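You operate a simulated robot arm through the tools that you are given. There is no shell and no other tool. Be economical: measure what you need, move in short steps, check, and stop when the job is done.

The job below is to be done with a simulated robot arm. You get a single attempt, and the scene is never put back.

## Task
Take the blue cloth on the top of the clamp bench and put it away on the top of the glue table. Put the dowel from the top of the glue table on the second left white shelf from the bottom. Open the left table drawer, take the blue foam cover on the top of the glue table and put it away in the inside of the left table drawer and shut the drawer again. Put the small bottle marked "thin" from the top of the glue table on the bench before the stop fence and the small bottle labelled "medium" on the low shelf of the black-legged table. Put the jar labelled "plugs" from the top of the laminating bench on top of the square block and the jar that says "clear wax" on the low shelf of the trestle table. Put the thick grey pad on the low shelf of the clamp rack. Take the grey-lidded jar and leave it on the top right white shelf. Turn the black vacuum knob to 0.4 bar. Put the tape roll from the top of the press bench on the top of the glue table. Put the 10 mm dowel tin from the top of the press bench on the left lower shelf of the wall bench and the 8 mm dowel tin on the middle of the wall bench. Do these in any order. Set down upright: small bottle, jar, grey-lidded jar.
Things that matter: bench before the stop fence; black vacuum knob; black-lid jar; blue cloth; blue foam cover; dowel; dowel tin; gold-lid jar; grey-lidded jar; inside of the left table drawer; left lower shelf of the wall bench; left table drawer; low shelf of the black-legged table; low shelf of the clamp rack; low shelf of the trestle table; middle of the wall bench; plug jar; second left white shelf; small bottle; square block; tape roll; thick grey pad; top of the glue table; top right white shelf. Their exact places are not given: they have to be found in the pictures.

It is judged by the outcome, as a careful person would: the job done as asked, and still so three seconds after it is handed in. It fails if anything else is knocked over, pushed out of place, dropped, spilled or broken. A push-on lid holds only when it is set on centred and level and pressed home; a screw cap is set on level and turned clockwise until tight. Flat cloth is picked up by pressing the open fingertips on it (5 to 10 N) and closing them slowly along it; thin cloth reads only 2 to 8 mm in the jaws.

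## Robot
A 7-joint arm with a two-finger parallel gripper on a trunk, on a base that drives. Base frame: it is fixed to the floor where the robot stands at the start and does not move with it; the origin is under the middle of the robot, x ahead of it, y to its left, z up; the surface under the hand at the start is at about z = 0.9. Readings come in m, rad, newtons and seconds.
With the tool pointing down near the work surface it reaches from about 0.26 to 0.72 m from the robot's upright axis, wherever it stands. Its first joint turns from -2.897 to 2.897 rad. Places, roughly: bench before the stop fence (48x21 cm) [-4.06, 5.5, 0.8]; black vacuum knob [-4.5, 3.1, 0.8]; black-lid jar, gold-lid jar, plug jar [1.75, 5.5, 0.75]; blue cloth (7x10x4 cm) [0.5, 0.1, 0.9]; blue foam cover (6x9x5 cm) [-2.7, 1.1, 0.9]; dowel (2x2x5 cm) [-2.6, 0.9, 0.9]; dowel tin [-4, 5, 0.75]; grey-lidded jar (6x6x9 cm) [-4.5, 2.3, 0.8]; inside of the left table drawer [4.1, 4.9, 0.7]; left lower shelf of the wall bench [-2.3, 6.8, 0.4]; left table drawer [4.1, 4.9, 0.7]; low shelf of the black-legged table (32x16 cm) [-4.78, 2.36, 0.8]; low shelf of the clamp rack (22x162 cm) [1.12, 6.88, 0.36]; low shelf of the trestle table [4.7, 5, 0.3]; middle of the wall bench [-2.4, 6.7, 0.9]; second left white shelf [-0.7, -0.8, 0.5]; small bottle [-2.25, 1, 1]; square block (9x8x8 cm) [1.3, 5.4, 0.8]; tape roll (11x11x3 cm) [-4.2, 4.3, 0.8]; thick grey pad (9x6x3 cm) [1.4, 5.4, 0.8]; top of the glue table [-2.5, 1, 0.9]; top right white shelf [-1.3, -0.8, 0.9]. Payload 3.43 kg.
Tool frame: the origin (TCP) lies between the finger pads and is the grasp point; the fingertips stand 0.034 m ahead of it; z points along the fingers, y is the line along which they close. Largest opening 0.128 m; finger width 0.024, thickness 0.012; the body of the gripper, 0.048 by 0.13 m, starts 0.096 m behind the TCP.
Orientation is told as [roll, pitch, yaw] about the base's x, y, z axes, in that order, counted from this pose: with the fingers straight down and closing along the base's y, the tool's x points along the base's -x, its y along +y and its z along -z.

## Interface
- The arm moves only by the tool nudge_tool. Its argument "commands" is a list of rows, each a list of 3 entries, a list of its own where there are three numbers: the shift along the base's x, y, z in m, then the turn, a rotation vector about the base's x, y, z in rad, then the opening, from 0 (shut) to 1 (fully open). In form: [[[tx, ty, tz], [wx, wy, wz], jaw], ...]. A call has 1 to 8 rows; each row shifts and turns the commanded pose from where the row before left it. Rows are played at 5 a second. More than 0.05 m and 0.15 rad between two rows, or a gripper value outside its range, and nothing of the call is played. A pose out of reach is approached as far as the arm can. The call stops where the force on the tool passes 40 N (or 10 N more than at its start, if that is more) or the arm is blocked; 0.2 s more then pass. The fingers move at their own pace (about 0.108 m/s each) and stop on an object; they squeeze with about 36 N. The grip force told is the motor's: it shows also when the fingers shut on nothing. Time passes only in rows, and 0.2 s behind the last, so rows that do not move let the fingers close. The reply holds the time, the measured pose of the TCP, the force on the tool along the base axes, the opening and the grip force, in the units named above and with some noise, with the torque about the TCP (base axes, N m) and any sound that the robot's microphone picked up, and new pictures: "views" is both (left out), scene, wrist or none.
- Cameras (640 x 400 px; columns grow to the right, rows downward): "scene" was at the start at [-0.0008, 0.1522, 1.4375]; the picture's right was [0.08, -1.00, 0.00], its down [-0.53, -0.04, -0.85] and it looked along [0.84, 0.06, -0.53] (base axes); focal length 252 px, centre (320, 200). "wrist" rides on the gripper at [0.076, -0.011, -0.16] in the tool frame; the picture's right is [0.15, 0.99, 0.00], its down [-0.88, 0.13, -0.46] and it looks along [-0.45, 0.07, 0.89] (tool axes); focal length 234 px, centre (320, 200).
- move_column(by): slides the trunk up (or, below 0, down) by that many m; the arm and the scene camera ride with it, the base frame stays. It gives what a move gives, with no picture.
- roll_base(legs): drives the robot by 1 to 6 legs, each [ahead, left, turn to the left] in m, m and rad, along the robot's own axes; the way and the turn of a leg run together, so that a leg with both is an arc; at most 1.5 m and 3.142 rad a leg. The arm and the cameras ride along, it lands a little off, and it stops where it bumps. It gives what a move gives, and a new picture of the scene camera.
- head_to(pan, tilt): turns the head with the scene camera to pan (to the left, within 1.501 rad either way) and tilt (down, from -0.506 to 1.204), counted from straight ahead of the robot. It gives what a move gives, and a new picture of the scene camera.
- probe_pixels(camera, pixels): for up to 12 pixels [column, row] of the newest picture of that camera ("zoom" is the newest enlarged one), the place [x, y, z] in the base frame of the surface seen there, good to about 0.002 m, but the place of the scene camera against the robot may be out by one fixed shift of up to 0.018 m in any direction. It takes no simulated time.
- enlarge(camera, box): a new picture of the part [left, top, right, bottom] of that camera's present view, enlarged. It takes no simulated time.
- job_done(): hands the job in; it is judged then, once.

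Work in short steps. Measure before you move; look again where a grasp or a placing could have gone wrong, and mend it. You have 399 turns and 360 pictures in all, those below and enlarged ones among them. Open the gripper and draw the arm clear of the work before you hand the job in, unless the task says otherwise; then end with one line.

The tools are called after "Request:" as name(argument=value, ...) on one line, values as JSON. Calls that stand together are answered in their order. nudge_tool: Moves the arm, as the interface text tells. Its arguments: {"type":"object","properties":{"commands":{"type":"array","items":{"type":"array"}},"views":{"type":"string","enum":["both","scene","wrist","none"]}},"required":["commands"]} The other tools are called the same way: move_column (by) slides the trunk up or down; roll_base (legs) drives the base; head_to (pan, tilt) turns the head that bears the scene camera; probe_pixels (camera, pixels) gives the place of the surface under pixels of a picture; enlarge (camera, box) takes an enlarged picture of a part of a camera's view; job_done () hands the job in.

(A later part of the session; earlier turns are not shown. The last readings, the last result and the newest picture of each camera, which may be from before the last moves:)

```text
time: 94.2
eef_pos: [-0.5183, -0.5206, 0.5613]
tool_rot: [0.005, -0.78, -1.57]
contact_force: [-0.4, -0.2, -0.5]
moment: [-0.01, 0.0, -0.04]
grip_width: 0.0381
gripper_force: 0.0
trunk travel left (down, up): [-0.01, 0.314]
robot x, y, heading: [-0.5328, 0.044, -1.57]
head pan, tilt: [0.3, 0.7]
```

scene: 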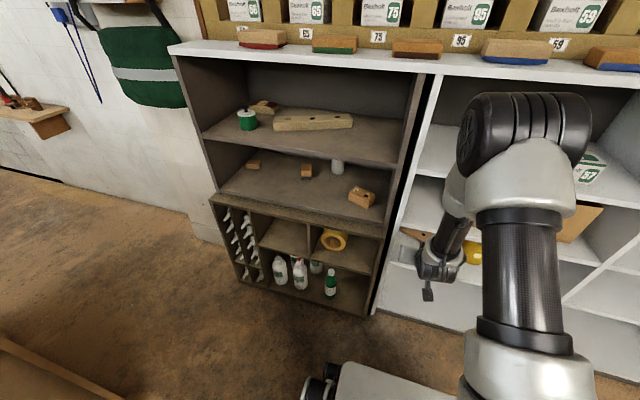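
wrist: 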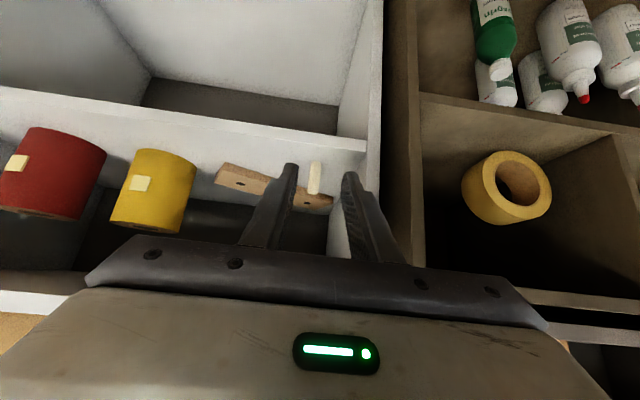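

The dowel stands on the shelf at (314,178). I raise the arm and trunk, then return to the glue table for the small bottles.

Request:
nudge_tool(commands=[[[0, 0.01, 0.045], [0, 0, 0], 0.6], [[0, 0.0, 0.05], [0, 0, 0], 0.6], [[0, 0, 0.05], [0, 0, 0], 0.6], [[0, 0, 0.05], [0, 0, 0], 0.6], [[0, 0, 0.05], [0, 0, 0], 0.6], [[0, 0, 0.05], [0, 0, 0], 0.6], [[0, 0, 0.05], [0, 0, 0], 0.6], [[0, 0, 0.05], [0, 0, 0], 0.6]], views="none")

Request:
move_column(by=0.2)

Request:
roll_base(legs=[[0, -0.45, 0], [0, 0, -1.57], [0, 0, -1.57], [0, 0.6, 0], [0, 0.66, 0], [0.18, 0, 0]])

```text
time: 96.0
eef_pos: [-0.519, -0.5101, 0.9555]
tool_rot: [0.005, -0.778, -1.571]
contact_force: [0.2, 1.0, -0.4]
moment: [0.01, -0.01, -0.02]
grip_width: 0.077
gripper_force: 0.0
trunk travel left (down, up): [-0.01, 0.314]
robot x, y, heading: [-0.5353, 0.0372, -1.566]
head pan, tilt: [0.3, 0.7]
```

```text
time: 98.1
eef_pos: [-0.5174, -0.5099, 1.1563]
tool_rot: [0.004, -0.781, -1.572]
contact_force: [0.5, 0.0, 0.0]
moment: [-0.03, 0.02, -0.02]
grip_width: 0.0766
gripper_force: 0.1
trunk travel left (down, up): [-0.21, 0.114]
robot x, y, heading: [-0.5367, 0.0391, -1.57]
head pan, tilt: [0.3, 0.7]
```

```text
time: 124.2
eef_pos: [-2.2551, 0.7849, 1.1562]
tool_rot: [0.003, -0.779, 1.552]
contact_force: [1.2, -0.5, 0.4]
moment: [0.03, 0.0, -0.02]
grip_width: 0.0767
gripper_force: 0.1
trunk travel left (down, up): [-0.21, 0.114]
robot x, y, heading: [-2.2482, 0.2296, 1.555]
head pan, tilt: [0.3, 0.7]
```

scene: 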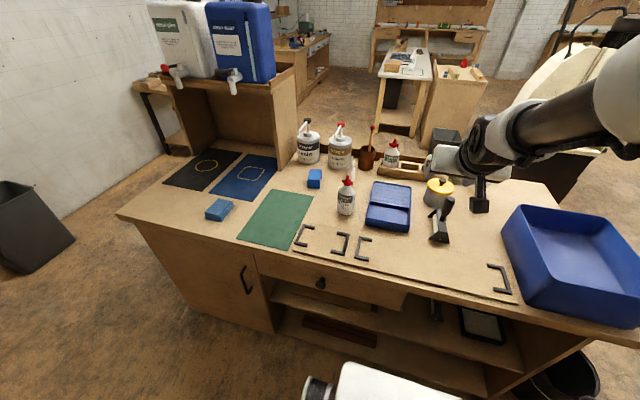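

I take a wrist picture to see the small bottles.

Request:
nudge_tool(commands=[[[0, 0, 0], [0, 0, 0], 0.6]], views="wrist")

Request:
head_to(pan=-0.2, tilt=0.6)

```text
time: 124.6
eef_pos: [-2.2573, 0.7851, 1.155]
tool_rot: [0.004, -0.78, 1.556]
contact_force: [0.0, -0.8, -0.3]
moment: [0.04, -0.04, 0.01]
grip_width: 0.0771
gripper_force: 0.1
trunk travel left (down, up): [-0.21, 0.114]
robot x, y, heading: [-2.2454, 0.233, 1.551]
head pan, tilt: [0.3, 0.7]
```

wrist: 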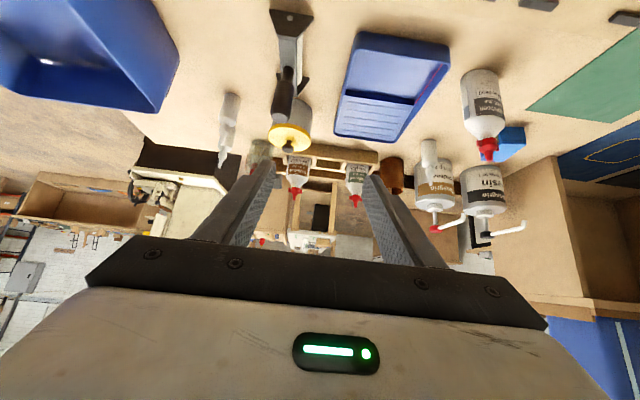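

```text
time: 125.5
eef_pos: [-2.2562, 0.7836, 1.1563]
tool_rot: [0.005, -0.78, 1.552]
contact_force: [0.3, 0.9, 0.2]
moment: [0.0, 0.01, 0.0]
grip_width: 0.0769
gripper_force: 0.1
trunk travel left (down, up): [-0.21, 0.114]
robot x, y, heading: [-2.2431, 0.2323, 1.556]
head pan, tilt: [-0.201, 0.6]
```

scene: 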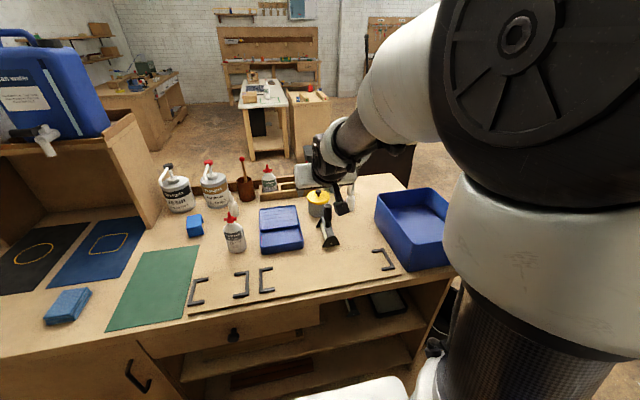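

Small translucent bottles show in the wrist picture at (228,125) and (428,155). I enlarge both.

Request:
enlarge(camera="wrist", box=[195, 80, 275, 175])

Request:
enlarge(camera="wrist", box=[395, 120, 475, 215])

Request:
probe_pixels(camera="wrist", pixels=[[232, 100], [228, 120], [223, 160], [222, 140], [430, 148], [430, 165], [300, 130], [250, 160], [160, 145]])

```text
4.21 times, centred on (235, 128) of wrist
```

zoom: 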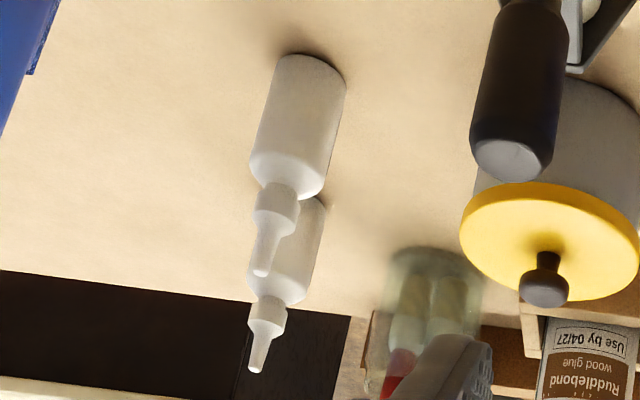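

```text
4.21 times, centred on (435, 168) of wrist
```

zoom: 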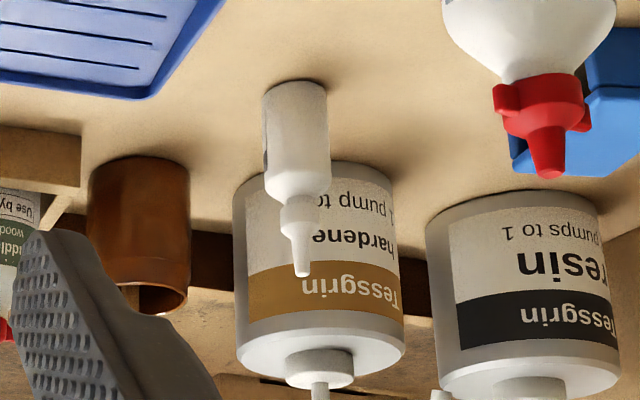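

```text
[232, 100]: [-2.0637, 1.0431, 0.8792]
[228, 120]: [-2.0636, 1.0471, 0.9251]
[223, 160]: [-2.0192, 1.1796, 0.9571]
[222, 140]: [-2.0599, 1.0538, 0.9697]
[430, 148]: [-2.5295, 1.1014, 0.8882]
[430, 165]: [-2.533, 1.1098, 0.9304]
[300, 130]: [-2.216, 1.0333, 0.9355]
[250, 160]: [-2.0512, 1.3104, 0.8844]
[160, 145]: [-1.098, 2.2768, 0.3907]
```

Three small bottles stand there with no label visible from this side. I drive around the left end of the table to see their other side; first to the left end.

Request:
roll_base(legs=[[-0.15, 0, 0], [0, 0.75, 0], [0, 0.75, 0]])

Request:
head_to(pan=0.6, tilt=0.55)

```text
time: 141.4
eef_pos: [-3.7607, 0.6533, 1.1568]
tool_rot: [0.004, -0.78, 1.558]
contact_force: [-1.0, -0.2, -0.3]
moment: [0.0, 0.0, -0.03]
grip_width: 0.0767
gripper_force: 0.1
trunk travel left (down, up): [-0.21, 0.114]
robot x, y, heading: [-3.7469, 0.1045, 1.56]
head pan, tilt: [-0.201, 0.6]
```

scene: 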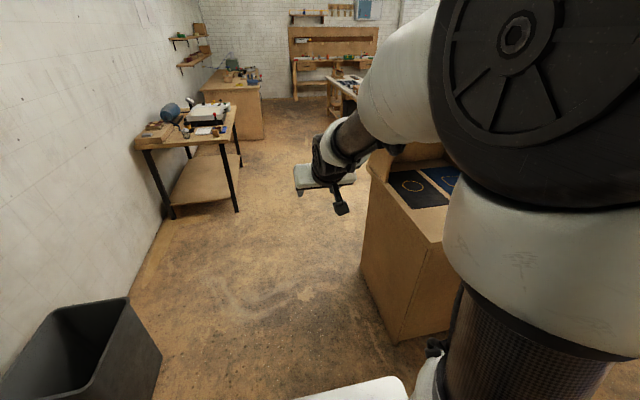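

```text
time: 142.5
eef_pos: [-3.7587, 0.6522, 1.1569]
tool_rot: [0.004, -0.78, 1.558]
contact_force: [-0.2, 0.1, -0.4]
moment: [0.03, -0.01, 0.01]
grip_width: 0.0769
gripper_force: 0.0
trunk travel left (down, up): [-0.21, 0.114]
robot x, y, heading: [-3.7489, 0.1015, 1.559]
head pan, tilt: [0.6, 0.55]
```

scene: 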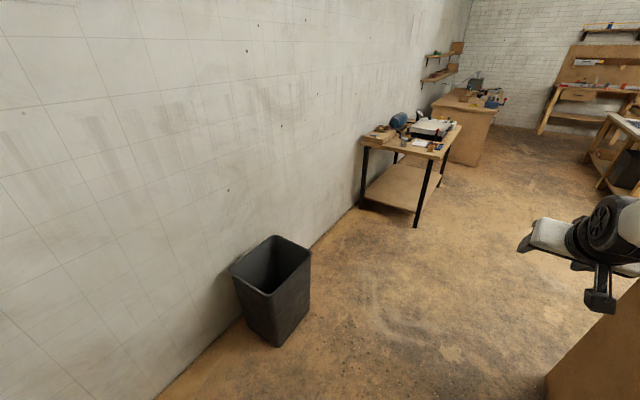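

Way is clear. I drive ahead to y ≈ 1.95 and look left at the black-legged table.

Request:
roll_base(legs=[[1.0, 0.05, 0], [0.85, 0, 0]])

Request:
head_to(pan=1.2, tilt=0.6)

```text
time: 151.8
eef_pos: [-3.7979, 2.5005, 1.1557]
tool_rot: [0.004, -0.78, 1.561]
contact_force: [0.5, -0.4, 0.0]
moment: [-0.06, 0.0, 0.0]
grip_width: 0.0767
gripper_force: 0.1
trunk travel left (down, up): [-0.21, 0.114]
robot x, y, heading: [-3.7824, 1.9525, 1.564]
head pan, tilt: [0.6, 0.55]
```

scene: 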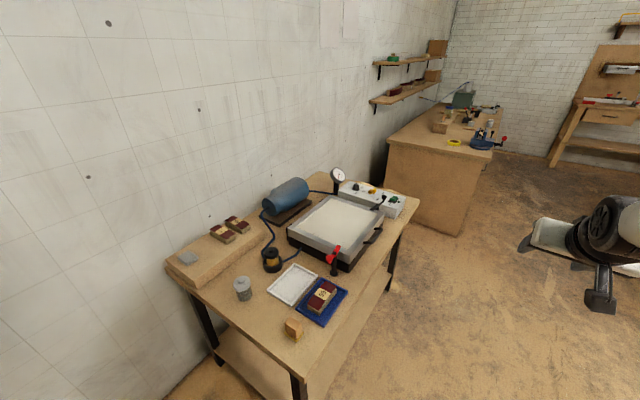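

```text
time: 152.8
eef_pos: [-3.7985, 2.5004, 1.156]
tool_rot: [0.002, -0.779, 1.562]
contact_force: [0.1, 0.4, -0.5]
moment: [-0.04, 0.01, 0.01]
grip_width: 0.0767
gripper_force: 0.0
trunk travel left (down, up): [-0.21, 0.114]
robot x, y, heading: [-3.7848, 1.9521, 1.562]
head pan, tilt: [1.201, 0.6]
```

scene: 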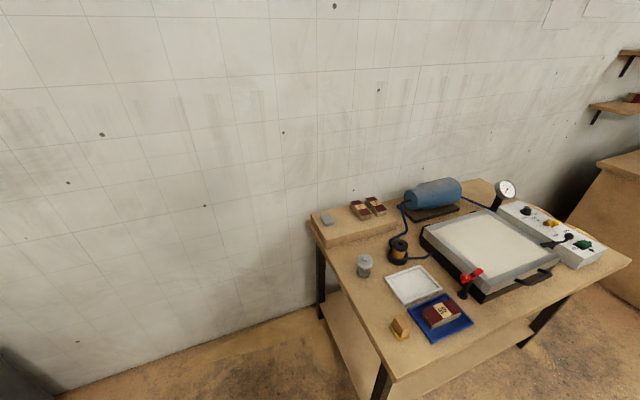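

The raised board at (355,222) matches "low shelf … 32x16 cm at z 0.8". I measure it, the grey-lidded jar and the control box.

Request:
probe_pixels(camera="scene", pixels=[[365, 258], [364, 275], [312, 220], [325, 243], [392, 222], [375, 196], [345, 230], [526, 209], [551, 223], [584, 244], [330, 255], [440, 250]])

Request:
enlarge(camera="scene", box=[300, 160, 640, 360])

Request:
roll_base(legs=[[0, 0, -1.57], [0, 0, -1.3], [0, 0.9, -0.27]])

```text
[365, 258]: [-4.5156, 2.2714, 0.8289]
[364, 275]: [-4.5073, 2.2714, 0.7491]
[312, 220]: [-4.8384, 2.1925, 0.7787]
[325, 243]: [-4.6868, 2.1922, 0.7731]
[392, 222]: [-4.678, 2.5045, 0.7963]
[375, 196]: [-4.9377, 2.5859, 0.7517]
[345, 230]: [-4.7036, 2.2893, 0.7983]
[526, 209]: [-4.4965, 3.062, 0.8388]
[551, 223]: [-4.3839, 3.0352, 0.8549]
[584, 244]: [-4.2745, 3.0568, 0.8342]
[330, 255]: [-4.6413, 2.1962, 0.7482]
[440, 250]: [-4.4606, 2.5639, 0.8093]
```

```text
1.88 times, centred on (470, 260) of scene
```

zoom: 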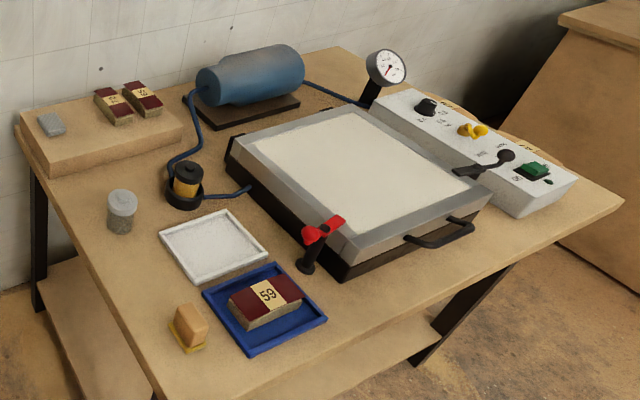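

```text
time: 169.1
eef_pos: [-2.8904, 1.4986, 1.156]
tool_rot: [0.003, -0.781, -1.594]
contact_force: [0.7, 0.4, -0.2]
moment: [0.02, -0.02, -0.02]
grip_width: 0.0766
gripper_force: 0.1
trunk travel left (down, up): [-0.21, 0.114]
robot x, y, heading: [-2.8963, 2.0518, -1.591]
head pan, tilt: [1.201, 0.6]
```

scene: 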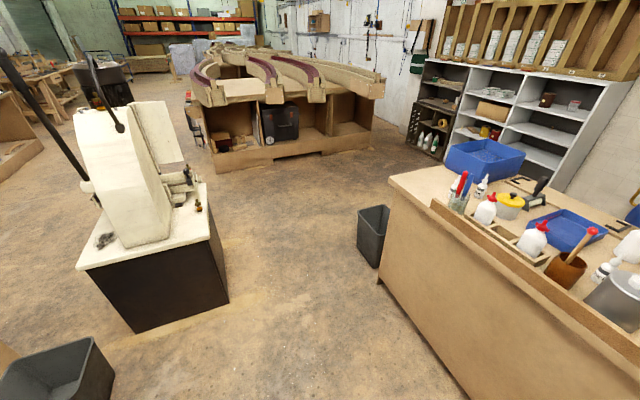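

From behind the table labels show (e.g. (482,185)). I enlarge, and roll on toward the right end.

Request:
enlarge(camera="scene", box=[440, 155, 640, 310])

Request:
roll_base(legs=[[0, 0.5, 0.02]])

Request:
head_to(pan=0.5, tilt=0.7)

```text
2.58 times, centred on (540, 232) of scene
```

zoom: 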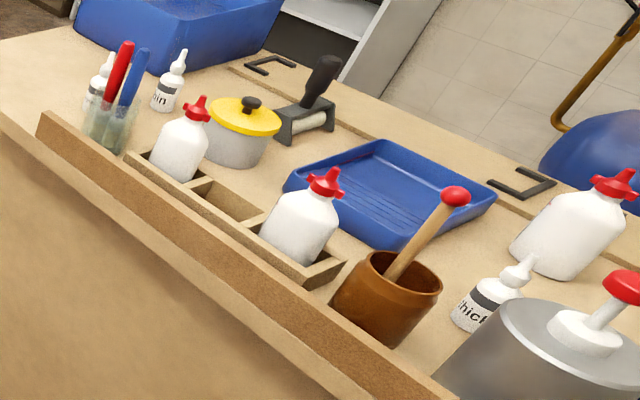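

```text
time: 174.4
eef_pos: [-2.3729, 1.4936, 1.1559]
tool_rot: [0.003, -0.78, -1.567]
contact_force: [0.7, 1.0, -0.1]
moment: [0.02, 0.02, 0.0]
grip_width: 0.0769
gripper_force: 0.1
trunk travel left (down, up): [-0.21, 0.114]
robot x, y, heading: [-2.3934, 2.043, -1.567]
head pan, tilt: [1.201, 0.6]
```

scene: 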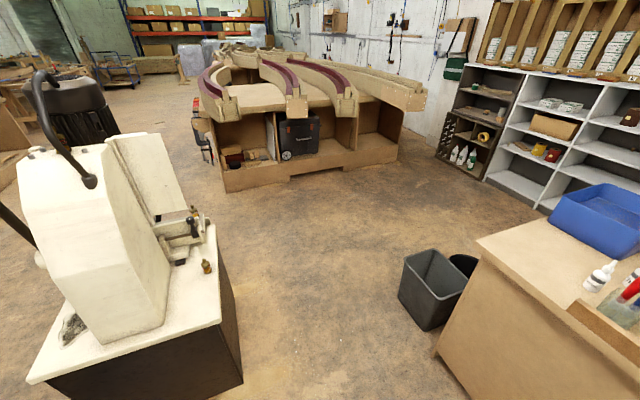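

```text
time: 175.5
eef_pos: [-2.3727, 1.4942, 1.1566]
tool_rot: [0.003, -0.779, -1.567]
contact_force: [0.0, -1.4, 0.2]
moment: [0.01, -0.03, 0.0]
grip_width: 0.0767
gripper_force: 0.1
trunk travel left (down, up): [-0.21, 0.114]
robot x, y, heading: [-2.3899, 2.0423, -1.572]
head pan, tilt: [0.499, 0.7]
```

scene: 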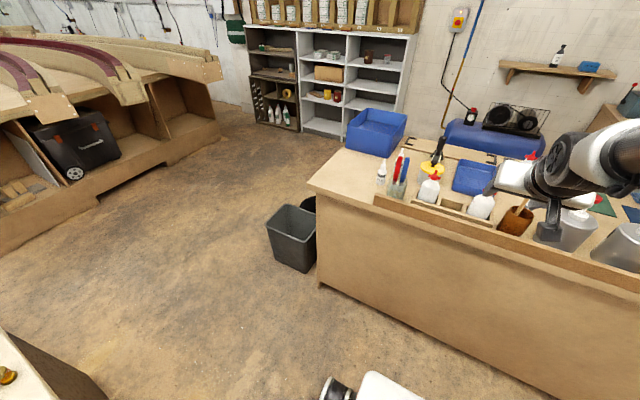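

The one by the hardener reads "thick" and the front right one ends in "in" (thin). I check the other at (381,172).

Request:
enlarge(camera="scene", box=[355, 140, 455, 215])

Request:
probe_pixels(camera="scene", pixels=[[380, 175], [308, 185], [375, 195], [480, 235], [330, 280], [405, 178], [600, 265]])

```text
5.33 times, centred on (405, 178) of scene
```

zoom: 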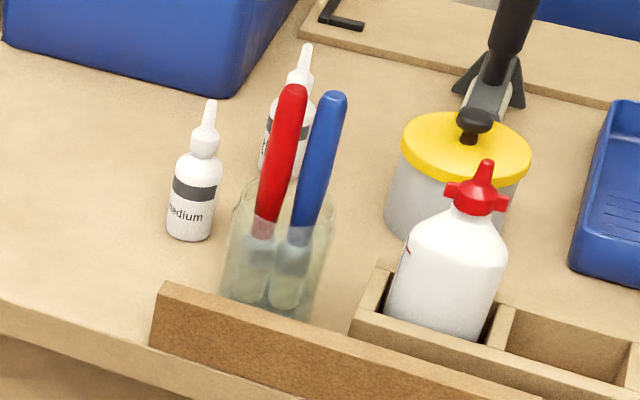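

```text
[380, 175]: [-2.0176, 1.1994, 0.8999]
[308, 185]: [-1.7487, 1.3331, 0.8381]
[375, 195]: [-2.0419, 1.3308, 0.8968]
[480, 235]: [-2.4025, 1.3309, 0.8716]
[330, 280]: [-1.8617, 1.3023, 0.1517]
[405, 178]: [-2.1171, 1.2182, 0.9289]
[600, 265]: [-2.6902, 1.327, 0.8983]
```

It reads "medium", at about (-2.017, 1.185). I line the base up with it and bring the tool vertical.

Request:
roll_base(legs=[[0.0, 0.37, 0], [0.25, 0, 0]])

Request:
nudge_tool(commands=[[[0, 0, 0], [0.13, 0, 0], 0.6], [[0, 0.0, 0], [0.13, 0, 0], 0.6], [[0, 0, 0], [0.13, 0, 0], 0.6], [[0, 0, 0], [0.13, 0, 0], 0.6], [[0, 0, 0], [0.13, 0, 0], 0.6], [[0, 0, 0], [0.13, 0, 0], 0.6], [[0, 0, 0], [0, 0, 0], 0.6]], views="wrist")

```text
time: 181.0
eef_pos: [-1.9985, 1.2477, 1.155]
tool_rot: [0.002, -0.78, -1.567]
contact_force: [-0.1, 0.0, -0.9]
moment: [-0.01, 0.01, 0.02]
grip_width: 0.077
gripper_force: 0.1
trunk travel left (down, up): [-0.21, 0.114]
robot x, y, heading: [-2.0189, 1.7971, -1.565]
head pan, tilt: [0.499, 0.7]
```

scene: 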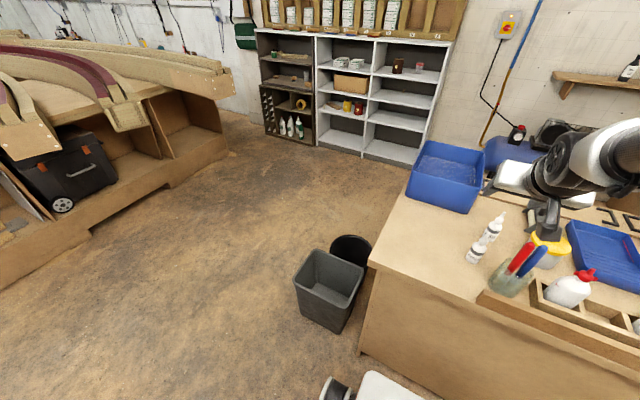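

```text
time: 182.6
eef_pos: [-1.9991, 1.2493, 1.1565]
tool_rot: [0.008, 0.001, -1.569]
contact_force: [0.3, 0.4, -0.6]
moment: [-0.01, 0.02, 0.0]
grip_width: 0.0769
gripper_force: 0.1
trunk travel left (down, up): [-0.21, 0.114]
robot x, y, heading: [-2.0184, 1.7996, -1.563]
head pan, tilt: [0.499, 0.7]
```

wrist: 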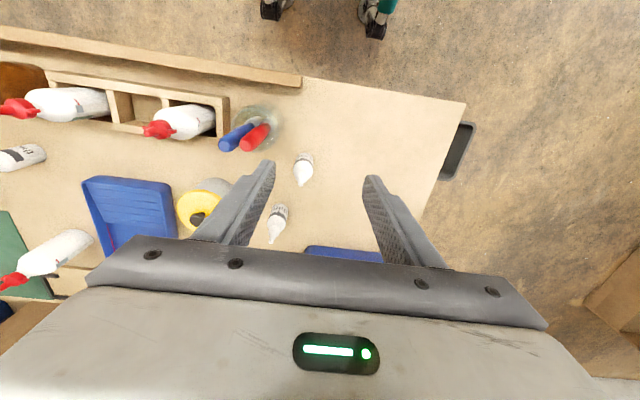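

Medium bottle at wrist (303,165), thin at (278,215). I measure them and the pens.

Request:
probe_pixels(camera="wrist", pixels=[[304, 157], [303, 168], [303, 183], [279, 210], [279, 220], [274, 238], [255, 140], [240, 135], [275, 120], [330, 170], [260, 108]])

Request:
enlarge(camera="wrist", box=[210, 90, 370, 260])

```text
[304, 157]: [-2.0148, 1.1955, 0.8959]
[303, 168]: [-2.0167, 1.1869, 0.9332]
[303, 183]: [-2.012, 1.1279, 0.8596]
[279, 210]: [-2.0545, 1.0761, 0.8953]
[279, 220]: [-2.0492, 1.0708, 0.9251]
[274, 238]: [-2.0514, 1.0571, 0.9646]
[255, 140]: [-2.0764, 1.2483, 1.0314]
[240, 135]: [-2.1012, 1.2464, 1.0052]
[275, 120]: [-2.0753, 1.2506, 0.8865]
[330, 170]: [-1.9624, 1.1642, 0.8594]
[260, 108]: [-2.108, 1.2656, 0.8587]
```

```text
2.35 times, centred on (290, 175) of wrist
```

zoom: 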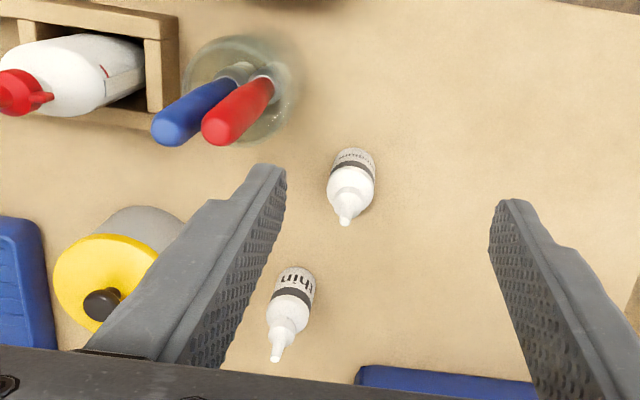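

Medium: axis (-2.0155, 1.182), body to z 0.935. I turn the tool -90° so the fingers close along y, away from the pen glass.

Request:
nudge_tool(commands=[[[0, -0.01, 0], [0, 0, -0.145], 0.6], [[0, -0.01, 0], [0, 0, -0.145], 0.6], [[0, -0.01, 0], [0, 0, -0.145], 0.6], [[0, -0.01, 0], [0, 0, -0.145], 0.6], [[0, -0.01, 0], [0, 0, -0.145], 0.5], [[0, -0.01, 0], [0, 0, -0.145], 0.45], [[-0.008, -0.007, 0], [0, 0, -0.145], 0.45], [[-0.008, 0, 0], [0, 0, -0.145], 0.45]], views="none")

Request:
nudge_tool(commands=[[[0, 0, 0], [0, 0, -0.145], 0.45], [[0, 0, -0.02], [0, 0, -0.145], 0.45], [[0, 0, -0.03], [0, 0, -0.12], 0.45], [[0, 0, -0.03], [0, 0, 0], 0.45], [[0, 0, 0], [0, 0, 0], 0.45]], views="wrist")

```text
time: 184.4
eef_pos: [-2.0149, 1.1811, 1.1544]
tool_rot: [0.006, 0.0, -2.73]
contact_force: [-0.6, -0.7, -0.3]
moment: [0.0, 0.01, 0.0]
grip_width: 0.0577
gripper_force: 0.0
trunk travel left (down, up): [-0.21, 0.114]
robot x, y, heading: [-2.0217, 1.7973, -1.567]
head pan, tilt: [0.499, 0.7]
```

```text
time: 185.6
eef_pos: [-2.0137, 1.1816, 1.0763]
tool_rot: [0.006, 0.0, -3.141]
contact_force: [-0.1, 0.5, 0.2]
moment: [0.0, 0.01, 0.0]
grip_width: 0.0578
gripper_force: 0.1
trunk travel left (down, up): [-0.21, 0.114]
robot x, y, heading: [-2.0247, 1.7976, -1.568]
head pan, tilt: [0.499, 0.7]
```

wrist: 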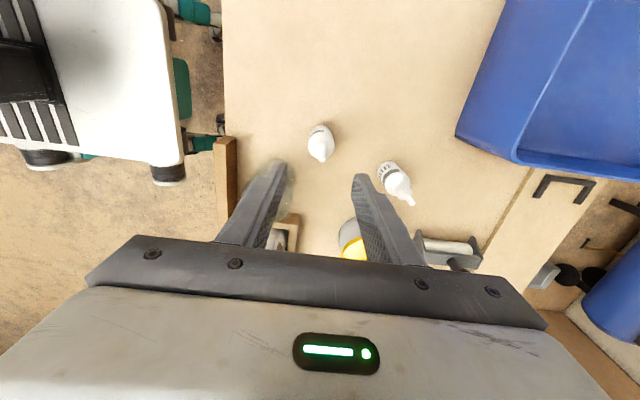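

I verify the bottle position from this view.

Request:
probe_pixels(camera="wrist", pixels=[[320, 130], [310, 142], [331, 142], [320, 145], [320, 158]])

```text
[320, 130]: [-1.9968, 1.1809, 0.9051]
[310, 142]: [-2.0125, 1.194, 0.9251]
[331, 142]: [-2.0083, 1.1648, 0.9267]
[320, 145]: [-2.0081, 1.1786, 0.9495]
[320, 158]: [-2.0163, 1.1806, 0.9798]
```

Aligned. I descend to z 0.907 and close.

Request:
nudge_tool(commands=[[[0, -0.002, -0.045], [0, 0, 0], 0.45], [[0, 0, -0.045], [0, 0, 0], 0.45], [[0, 0, -0.045], [0, 0, 0], 0.45], [[0, 0, -0.034], [0, 0, 0], 0.45], [[0, 0, 0], [0, 0, 0], 0.2], [[0, 0, 0], [0, 0, 0], 0.1], [[0, 0, 0], [0, 0, 0], 0]], views="wrist")

```text
time: 187.2
eef_pos: [-2.015, 1.1797, 0.9066]
tool_rot: [0.007, 0.001, -3.138]
contact_force: [0.1, 0.7, 0.5]
moment: [-0.03, 0.02, -0.02]
grip_width: 0.0345
gripper_force: 36.4
trunk travel left (down, up): [-0.21, 0.114]
robot x, y, heading: [-2.0189, 1.7978, -1.565]
head pan, tilt: [0.499, 0.7]
```

wrist: 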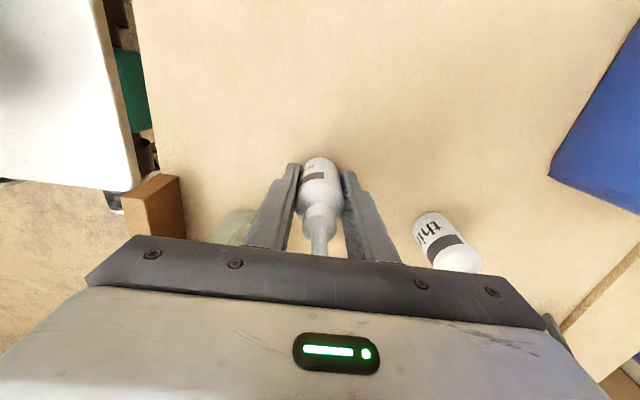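

Medium bottle held (34.5 mm). I lift and drive to the south side of the black-legged table.

Request:
nudge_tool(commands=[[[0, 0, 0.045], [0, 0, 0], 0], [[0, 0, 0.05], [0, 0, 0], 0], [[0, 0, 0.05], [0, 0, 0], 0], [[0, 0, 0.05], [0, 0, 0], 0], [[0, 0, 0.045], [0, 0, 0], 0], [[0, 0.05, 0], [0, 0, 0], 0], [[0, 0.05, 0], [0, 0, 0], 0]], views="none")

Request:
roll_base(legs=[[-0.15, 0, 0], [0, -0.75, 0], [0, -0.75, 0], [0, 0, -1.57], [0, 0, -1.57]])

Request:
head_to(pan=0.6, tilt=0.6)

```text
time: 188.8
eef_pos: [-2.0142, 1.2799, 1.1484]
tool_rot: [0.008, 0.0, -3.138]
contact_force: [-0.5, 0.5, -0.6]
moment: [0.03, 0.03, -0.01]
grip_width: 0.0342
gripper_force: 36.4
trunk travel left (down, up): [-0.21, 0.114]
robot x, y, heading: [-2.0235, 1.802, -1.567]
head pan, tilt: [0.499, 0.7]
```

```text
time: 212.5
eef_pos: [-3.5245, 2.4547, 1.1488]
tool_rot: [0.007, 0.0, 0.002]
contact_force: [0.4, -1.0, -1.6]
moment: [0.03, -0.02, 0.02]
grip_width: 0.0344
gripper_force: 35.9
trunk travel left (down, up): [-0.21, 0.114]
robot x, y, heading: [-3.5183, 1.9343, 1.573]
head pan, tilt: [0.499, 0.7]
```

scene: 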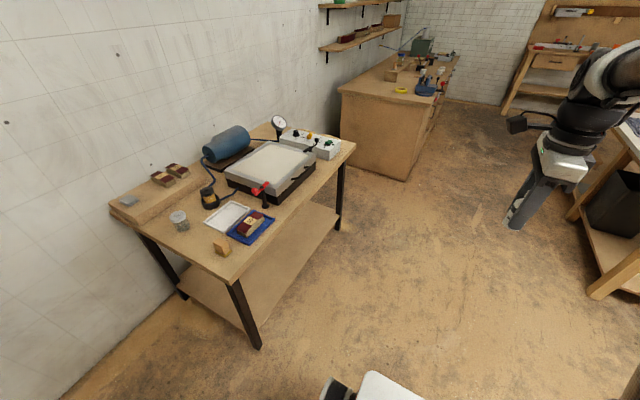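

```text
time: 213.2
eef_pos: [-3.5248, 2.4551, 1.1483]
tool_rot: [0.006, 0.0, 0.003]
contact_force: [0.7, -1.1, -0.6]
moment: [-0.02, 0.03, -0.04]
grip_width: 0.034
gripper_force: 36.6
trunk travel left (down, up): [-0.21, 0.114]
robot x, y, heading: [-3.5195, 1.9344, 1.58]
head pan, tilt: [0.6, 0.6]
```

scene: 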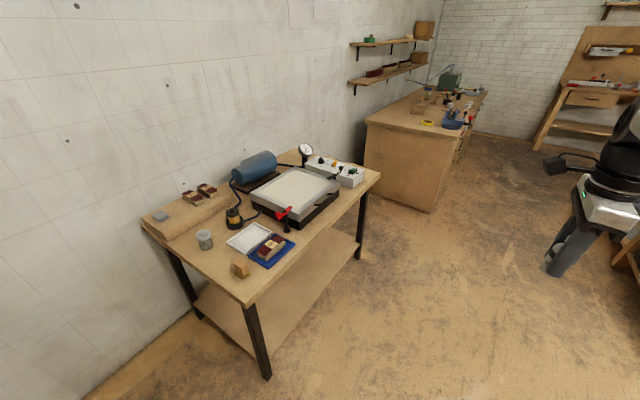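

I measure the table's edges and the raised board from here.

Request:
probe_pixels(camera="scene", pixels=[[247, 300], [145, 230], [378, 180], [268, 375], [195, 310], [165, 235], [230, 203], [193, 190], [162, 216], [205, 232], [100, 390], [330, 300]])

```text
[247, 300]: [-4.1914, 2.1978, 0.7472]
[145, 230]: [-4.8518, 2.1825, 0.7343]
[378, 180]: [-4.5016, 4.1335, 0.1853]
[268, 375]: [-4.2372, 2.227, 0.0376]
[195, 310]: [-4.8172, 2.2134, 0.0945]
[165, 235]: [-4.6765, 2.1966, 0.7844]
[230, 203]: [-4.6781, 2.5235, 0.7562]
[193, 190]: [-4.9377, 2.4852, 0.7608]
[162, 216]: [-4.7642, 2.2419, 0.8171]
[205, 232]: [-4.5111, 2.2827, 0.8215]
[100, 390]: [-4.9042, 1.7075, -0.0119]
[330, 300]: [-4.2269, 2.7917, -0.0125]
```

South edge y 2.19. I roll to about (-4.5, 1.79).

Request:
roll_base(legs=[[-0.14, 0, 0], [0, 0.98, -0.008]])

Request:
nudge_tool(commands=[[[-0.04, 0, 0], [0, 0, 0], 0], [[-0.04, 0, 0], [0, 0, 0], 0], [[-0.04, 0, 0], [0, 0, 0], 0], [[-0.04, 0, -0.02], [0, 0, 0], 0], [[0, 0, -0.03], [0, 0, 0], 0], [[0, 0, 0], [0, 0, 0], 0]], views="both")

```text
time: 223.9
eef_pos: [-4.4987, 2.316, 1.1479]
tool_rot: [0.007, 0.0, -0.01]
contact_force: [-0.2, 0.2, -1.3]
moment: [-0.01, -0.03, -0.01]
grip_width: 0.034
gripper_force: 36.0
trunk travel left (down, up): [-0.21, 0.114]
robot x, y, heading: [-4.5027, 1.7955, 1.558]
head pan, tilt: [0.6, 0.6]
```

scene: 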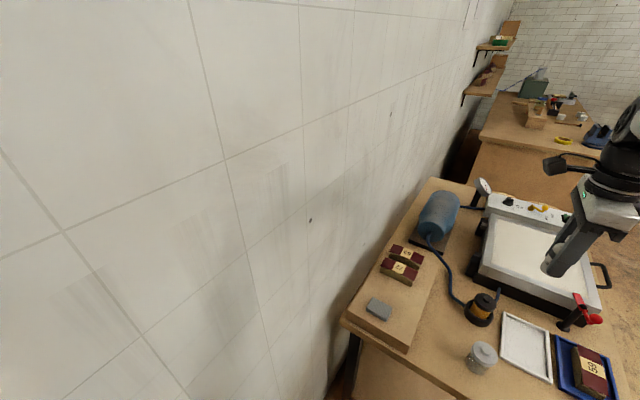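

```text
time: 225.3
eef_pos: [-4.6583, 2.3156, 1.0981]
tool_rot: [0.007, 0.001, -0.01]
contact_force: [-0.5, 0.0, -0.6]
moment: [-0.01, -0.04, 0.0]
grip_width: 0.034
gripper_force: 36.1
trunk travel left (down, up): [-0.21, 0.114]
robot x, y, heading: [-4.5018, 1.7958, 1.566]
head pan, tilt: [0.6, 0.6]
```

scene: 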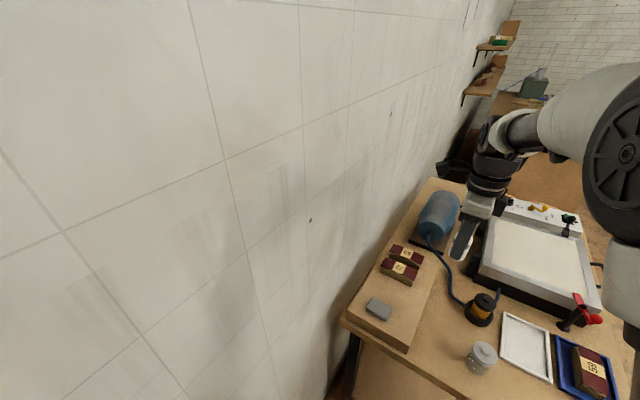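
wrist: 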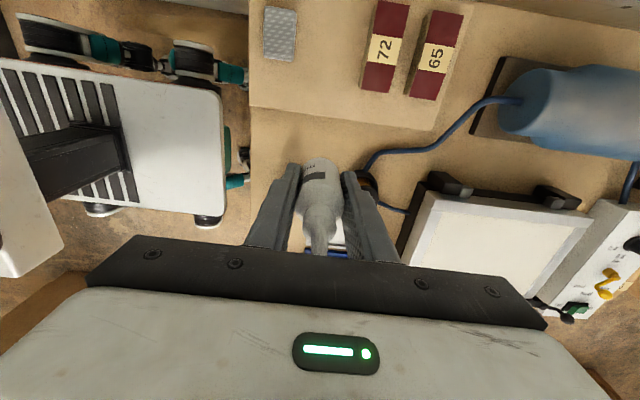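

I measure the raised board and free gap at (325,85).

Request:
probe_pixels(camera="wrist", pixels=[[325, 90], [325, 60], [295, 60], [363, 90], [430, 125], [255, 105], [320, 110], [380, 60], [280, 35]])

```text
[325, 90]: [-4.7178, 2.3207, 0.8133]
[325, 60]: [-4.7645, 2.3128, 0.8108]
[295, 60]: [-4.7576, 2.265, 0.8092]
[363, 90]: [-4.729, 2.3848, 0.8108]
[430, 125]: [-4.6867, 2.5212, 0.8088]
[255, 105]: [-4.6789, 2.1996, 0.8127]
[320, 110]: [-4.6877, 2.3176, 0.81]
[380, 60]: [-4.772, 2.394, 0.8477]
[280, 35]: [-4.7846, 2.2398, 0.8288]
```

I place it at (-4.735, 2.318): over, then down to z 0.865.

Request:
nudge_tool(commands=[[[-0.04, 0, 0], [0, 0, 0], 0], [[-0.037, 0.002, -0.02], [0, 0, 0], 0], [[0, 0, -0.05], [0, 0, 0], 0], [[0, 0, -0.05], [0, 0, 0], 0], [[0, 0, -0.05], [0, 0, 0], 0], [[0, 0, -0.05], [0, 0, 0], 0], [[0, 0, -0.013], [0, 0, 0], 0], [[0, 0, 0], [0, 0, 0], 0]], views="wrist")

```text
time: 227.1
eef_pos: [-4.7365, 2.3173, 0.8664]
tool_rot: [0.007, 0.001, -0.01]
contact_force: [0.2, 1.1, -0.5]
moment: [0.01, -0.03, -0.03]
grip_width: 0.0342
gripper_force: 35.9
trunk travel left (down, up): [-0.21, 0.114]
robot x, y, heading: [-4.498, 1.7962, 1.559]
head pan, tilt: [0.6, 0.6]
```

wrist: 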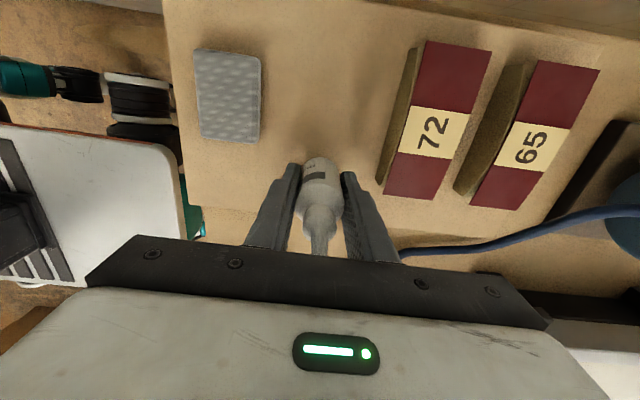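

I lower until contact.

Request:
nudge_tool(commands=[[[0, 0, -0.006], [0, 0, 0], 0], [[0, 0, -0.003], [0, 0, 0], 0], [[0, 0, 0], [0, 0, 0], 0]], views="none")

```text
time: 227.9
eef_pos: [-4.7354, 2.3176, 0.857]
tool_rot: [0.006, -0.001, -0.01]
contact_force: [-0.6, 0.3, 0.4]
moment: [0.01, -0.01, 0.0]
grip_width: 0.0339
gripper_force: 35.9
trunk travel left (down, up): [-0.21, 0.114]
robot x, y, heading: [-4.5018, 1.7914, 1.563]
head pan, tilt: [0.6, 0.6]
```

Request:
nudge_tool(commands=[[[0, 0, -0.002], [0, 0, 0], 0], [[0, 0, 0], [0, 0, 0], 0]], views="none")

```text
time: 228.5
eef_pos: [-4.7351, 2.3172, 0.8558]
tool_rot: [0.009, 0.0, -0.01]
contact_force: [0.0, -2.4, 13.5]
moment: [-0.31, -0.11, -0.02]
grip_width: 0.0341
gripper_force: 35.9
trunk travel left (down, up): [-0.21, 0.114]
robot x, y, heading: [-4.5028, 1.7952, 1.558]
head pan, tilt: [0.6, 0.6]
```

Contact (13.5 N): the bottle stands on the board. I ease up 1 mm, release, and rise.

Request:
nudge_tool(commands=[[[0, 0, 0.001], [0, 0, 0], 0], [[0, 0, 0], [0, 0, 0], 0.4], [[0, 0, 0], [0, 0, 0], 0.4], [[0, 0, 0.04], [0, 0, 0], 0.4], [[0, 0, 0.05], [0, 0, 0], 0.4], [[0, 0, 0.05], [0, 0, 0], 0.4], [[0.03, 0, 0.03], [0, 0, 0], 0.6], [[0.04, 0, 0.02], [0, 0, 0], 0.6]], views="wrist")

```text
time: 230.3
eef_pos: [-4.6647, 2.317, 1.045]
tool_rot: [0.008, 0.0, -0.01]
contact_force: [0.7, 0.6, -0.1]
moment: [0.01, -0.02, 0.01]
grip_width: 0.0765
gripper_force: 0.1
trunk travel left (down, up): [-0.21, 0.114]
robot x, y, heading: [-4.5029, 1.7959, 1.564]
head pan, tilt: [0.6, 0.6]
```

wrist: 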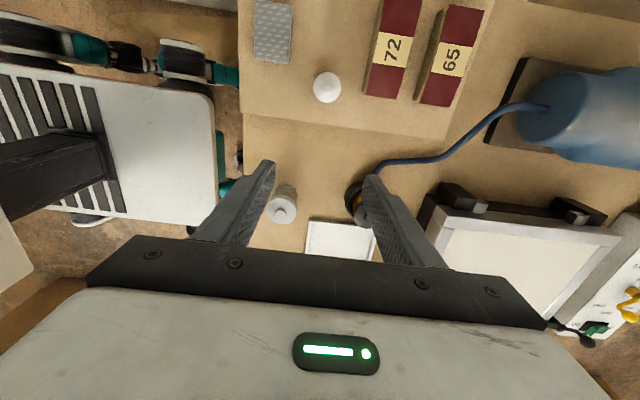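

The bottle stands at (326,88). Now the grey-lidded jar at (283,205): I measure it, and turn the tool back to close along x.

Request:
probe_pixels(camera="wrist", pixels=[[283, 205], [283, 190], [270, 205], [297, 203], [283, 218], [310, 180], [345, 240], [360, 200]])

Request:
nudge_tool(commands=[[[0.02, -0.03, 0.01], [0, 0, 0.145], 0.8], [[0.02, -0.03, 0.01], [0, 0, 0.145], 0.8], [[0.02, -0.03, 0.01], [0, 0, 0.145], 0.8], [[0.02, -0.03, 0.01], [0, 0, 0.145], 0.8], [[0.02, -0.02, 0.01], [0, 0, 0.145], 0.8], [[0.02, -0.02, 0], [0, 0, 0.145], 0.8], [[0.02, -0.02, 0], [0, 0, 0.145], 0.8], [[0.01, 0, 0], [0, 0, 0.145], 0.8]], views="none")

Request:
nudge_tool(commands=[[[0, 0, 0], [0, 0, 0.145], 0.8], [[0, 0, 0], [0, 0, 0.145], 0.8], [[0, 0, 0], [0.1, 0, 0.12], 0.8], [[0, 0, 0], [0.14, 0, 0], 0.8], [[0, 0, -0.01], [0.14, 0, 0], 0.8], [[0, 0, -0.02], [0.14, 0, 0], 0.8], [[0, 0, -0.02], [0.14, 0, 0], 0.8], [[0, 0, -0.02], [0.12, 0, 0], 0.8]], views="wrist")

```text
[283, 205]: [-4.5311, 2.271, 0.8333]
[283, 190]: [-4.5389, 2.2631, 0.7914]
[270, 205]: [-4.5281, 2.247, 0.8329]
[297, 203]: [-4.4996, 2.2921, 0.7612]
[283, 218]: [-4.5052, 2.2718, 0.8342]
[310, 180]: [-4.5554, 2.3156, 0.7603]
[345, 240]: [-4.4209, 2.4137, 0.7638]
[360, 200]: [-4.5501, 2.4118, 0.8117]
```

```text
time: 232.1
eef_pos: [-4.5144, 2.1365, 1.0957]
tool_rot: [0.006, -0.001, 1.151]
contact_force: [-0.5, -1.0, -1.1]
moment: [0.04, -0.04, -0.02]
grip_width: 0.1026
gripper_force: 0.0
trunk travel left (down, up): [-0.21, 0.114]
robot x, y, heading: [-4.5023, 1.7944, 1.558]
head pan, tilt: [0.6, 0.6]
```

```text
refused: row 3 steps farther than a row can; nothing moved
```

I redo the turn and tilt with smaller steps.

Request:
nudge_tool(commands=[[[0, 0, 0], [0, 0, 0.14], 0.8], [[0, 0, 0], [0, 0, 0.14], 0.8], [[0, 0, 0], [0, 0, 0.14], 0.8], [[0, 0, 0], [0.14, 0, 0], 0.8], [[0, 0, 0], [0.14, 0, 0], 0.8], [[0, 0, 0], [0.14, 0, 0], 0.8], [[0, 0, 0], [0.14, 0, 0], 0.8], [[0, 0, 0], [0.14, 0, 0], 0.8]], views="wrist")

```text
time: 233.9
eef_pos: [-4.5184, 2.1816, 1.133]
tool_rot: [0.007, -0.696, 1.571]
contact_force: [-1.3, 0.2, 0.2]
moment: [0.01, 0.01, 0.0]
grip_width: 0.1023
gripper_force: 0.0
out of reach, approached as far as the arm can: row 7, 8
trunk travel left (down, up): [-0.21, 0.114]
robot x, y, heading: [-4.4996, 1.7972, 1.562]
head pan, tilt: [0.6, 0.6]
```

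wrist: 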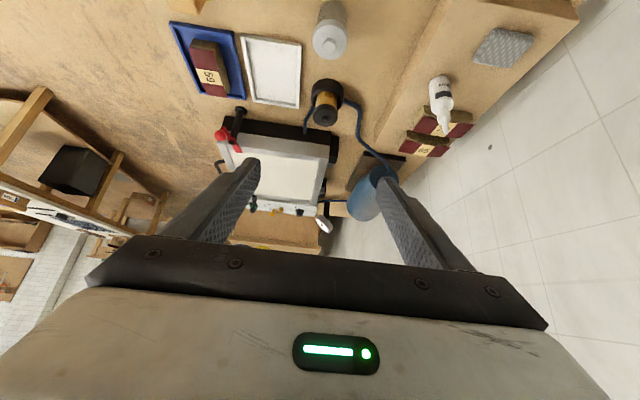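

The arm is too close for the tilt; I back the base up 0.18 m and extend instead.

Request:
roll_base(legs=[[-0.18, 0, 0]])

Request:
nudge_tool(commands=[[[0, 0.04, 0], [0, 0, 0], 0.8], [[0, 0.04, 0], [0, 0, 0], 0.8], [[0, 0.04, 0], [0.04, 0, 0], 0.8], [[0, 0.04, -0.03], [0.04, 0, 0], 0.8], [[0, 0.03, -0.04], [0, 0, 0], 0.8], [[0, 0, -0.04], [0, 0, 0], 0.8], [[0, 0, 0], [0, 0, 0], 0.8]], views="wrist")

```text
time: 235.4
eef_pos: [-4.52, 2.003, 1.1323]
tool_rot: [0.008, -0.696, 1.57]
contact_force: [0.1, 0.6, -0.3]
moment: [0.0, -0.01, -0.02]
grip_width: 0.1025
gripper_force: 0.1
trunk travel left (down, up): [-0.21, 0.114]
robot x, y, heading: [-4.5002, 1.6156, 1.562]
head pan, tilt: [0.6, 0.6]
```

scene: 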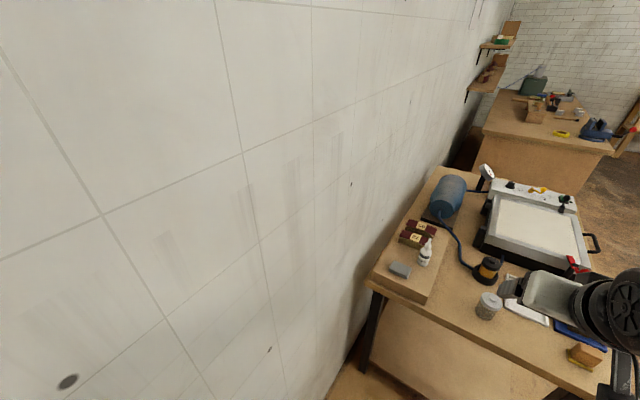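

```text
time: 237.0
eef_pos: [-4.5199, 2.195, 1.0238]
tool_rot: [0.009, -0.777, 1.569]
contact_force: [-0.2, 0.2, -0.1]
moment: [0.02, 0.02, 0.01]
grip_width: 0.1022
gripper_force: 0.0
trunk travel left (down, up): [-0.21, 0.114]
robot x, y, heading: [-4.502, 1.619, 1.56]
head pan, tilt: [0.6, 0.6]
```

wrist: 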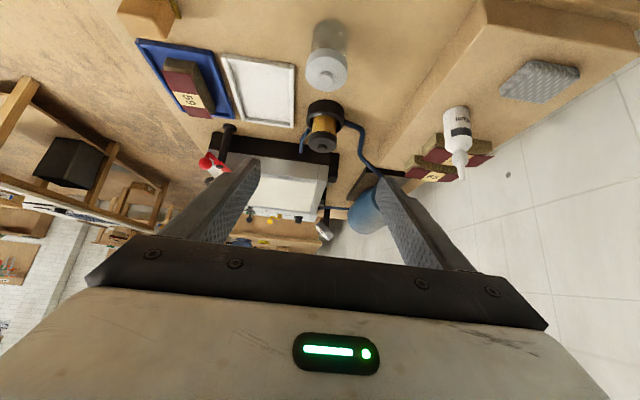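

I re-measure the jar at (327,65) from this view.

Request:
probe_pixels(camera="wrist", pixels=[[327, 72], [306, 68], [347, 68], [329, 40], [315, 40], [345, 40], [330, 22], [325, 90], [340, 100]])

Request:
enlarge(camera="wrist", box=[250, 0, 410, 160])

```text
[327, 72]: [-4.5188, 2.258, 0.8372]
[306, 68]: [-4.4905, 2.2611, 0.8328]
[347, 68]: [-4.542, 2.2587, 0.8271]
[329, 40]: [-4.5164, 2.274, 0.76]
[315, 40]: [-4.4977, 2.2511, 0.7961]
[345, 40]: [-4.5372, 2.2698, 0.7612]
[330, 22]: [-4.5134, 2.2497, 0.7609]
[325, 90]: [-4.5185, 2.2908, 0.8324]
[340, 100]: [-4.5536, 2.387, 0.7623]
```

```text
2.50 times, centred on (330, 80) of wrist
```

zoom: 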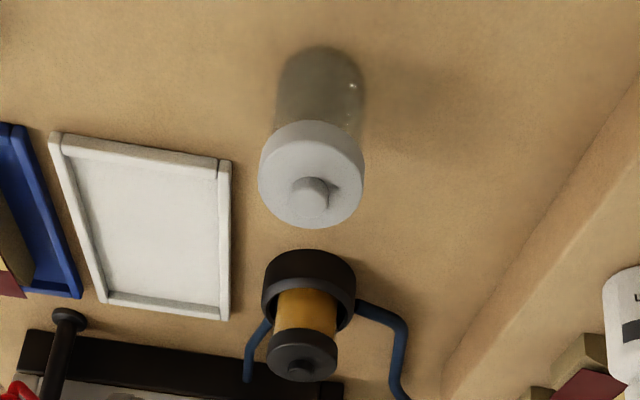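

Jar axis (-4.517, 2.272), lid to z 0.833. I go over it and descend with the tilted fingers to grip the glass below the lid.

Request:
nudge_tool(commands=[[[0.003, 0.035, 0], [0, 0, 0], 0.8], [[0, 0.03, -0.02], [0, 0, 0], 0.8], [[0, 0, -0.05], [0, 0, 0], 0.8], [[0, 0, -0.05], [0, 0, 0], 0.8], [[0, 0, -0.05], [0, 0, 0], 0.8], [[0, 0, -0.035], [0, 0, 0], 0.8], [[0, 0, 0], [0, 0, 0], 0.8]], views="wrist")

```text
time: 238.6
eef_pos: [-4.5174, 2.258, 0.8182]
tool_rot: [0.01, -0.776, 1.569]
contact_force: [0.6, 0.2, -0.1]
moment: [0.03, -0.01, -0.01]
grip_width: 0.1026
gripper_force: 0.0
trunk travel left (down, up): [-0.21, 0.114]
robot x, y, heading: [-4.5039, 1.6172, 1.562]
head pan, tilt: [0.6, 0.6]
```

wrist: 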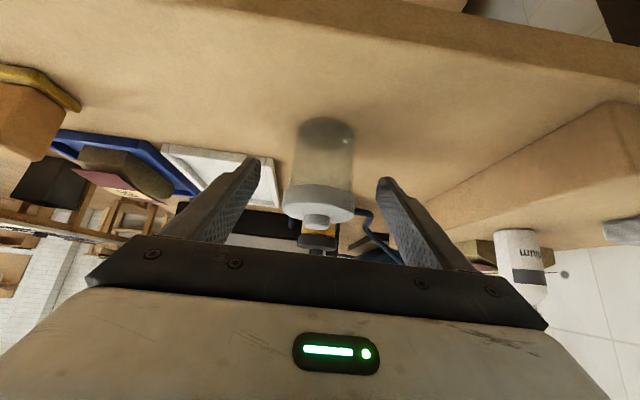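

I lower another 20 mm and close slowly.

Request:
nudge_tool(commands=[[[0, 0.002, -0.02], [0, 0, 0], 0.8], [[0, 0, 0], [0, 0, 0], 0.5], [[0, 0, 0], [0, 0, 0], 0.3], [[0, 0, 0], [0, 0, 0], 0.1], [[0, 0, 0], [0, 0, 0], 0.0], [[0, 0, 0], [0, 0, 0], 0.0]], views="wrist")

```text
time: 240.0
eef_pos: [-4.5171, 2.2599, 0.7973]
tool_rot: [0.007, -0.775, 1.567]
contact_force: [0.3, -0.5, -0.4]
moment: [-0.01, 0.02, -0.01]
grip_width: 0.0506
gripper_force: 36.0
trunk travel left (down, up): [-0.21, 0.114]
robot x, y, heading: [-4.5027, 1.6183, 1.563]
head pan, tilt: [0.6, 0.6]
```

wrist: 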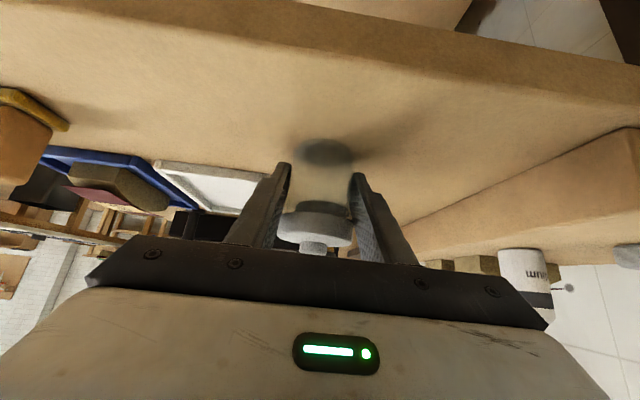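

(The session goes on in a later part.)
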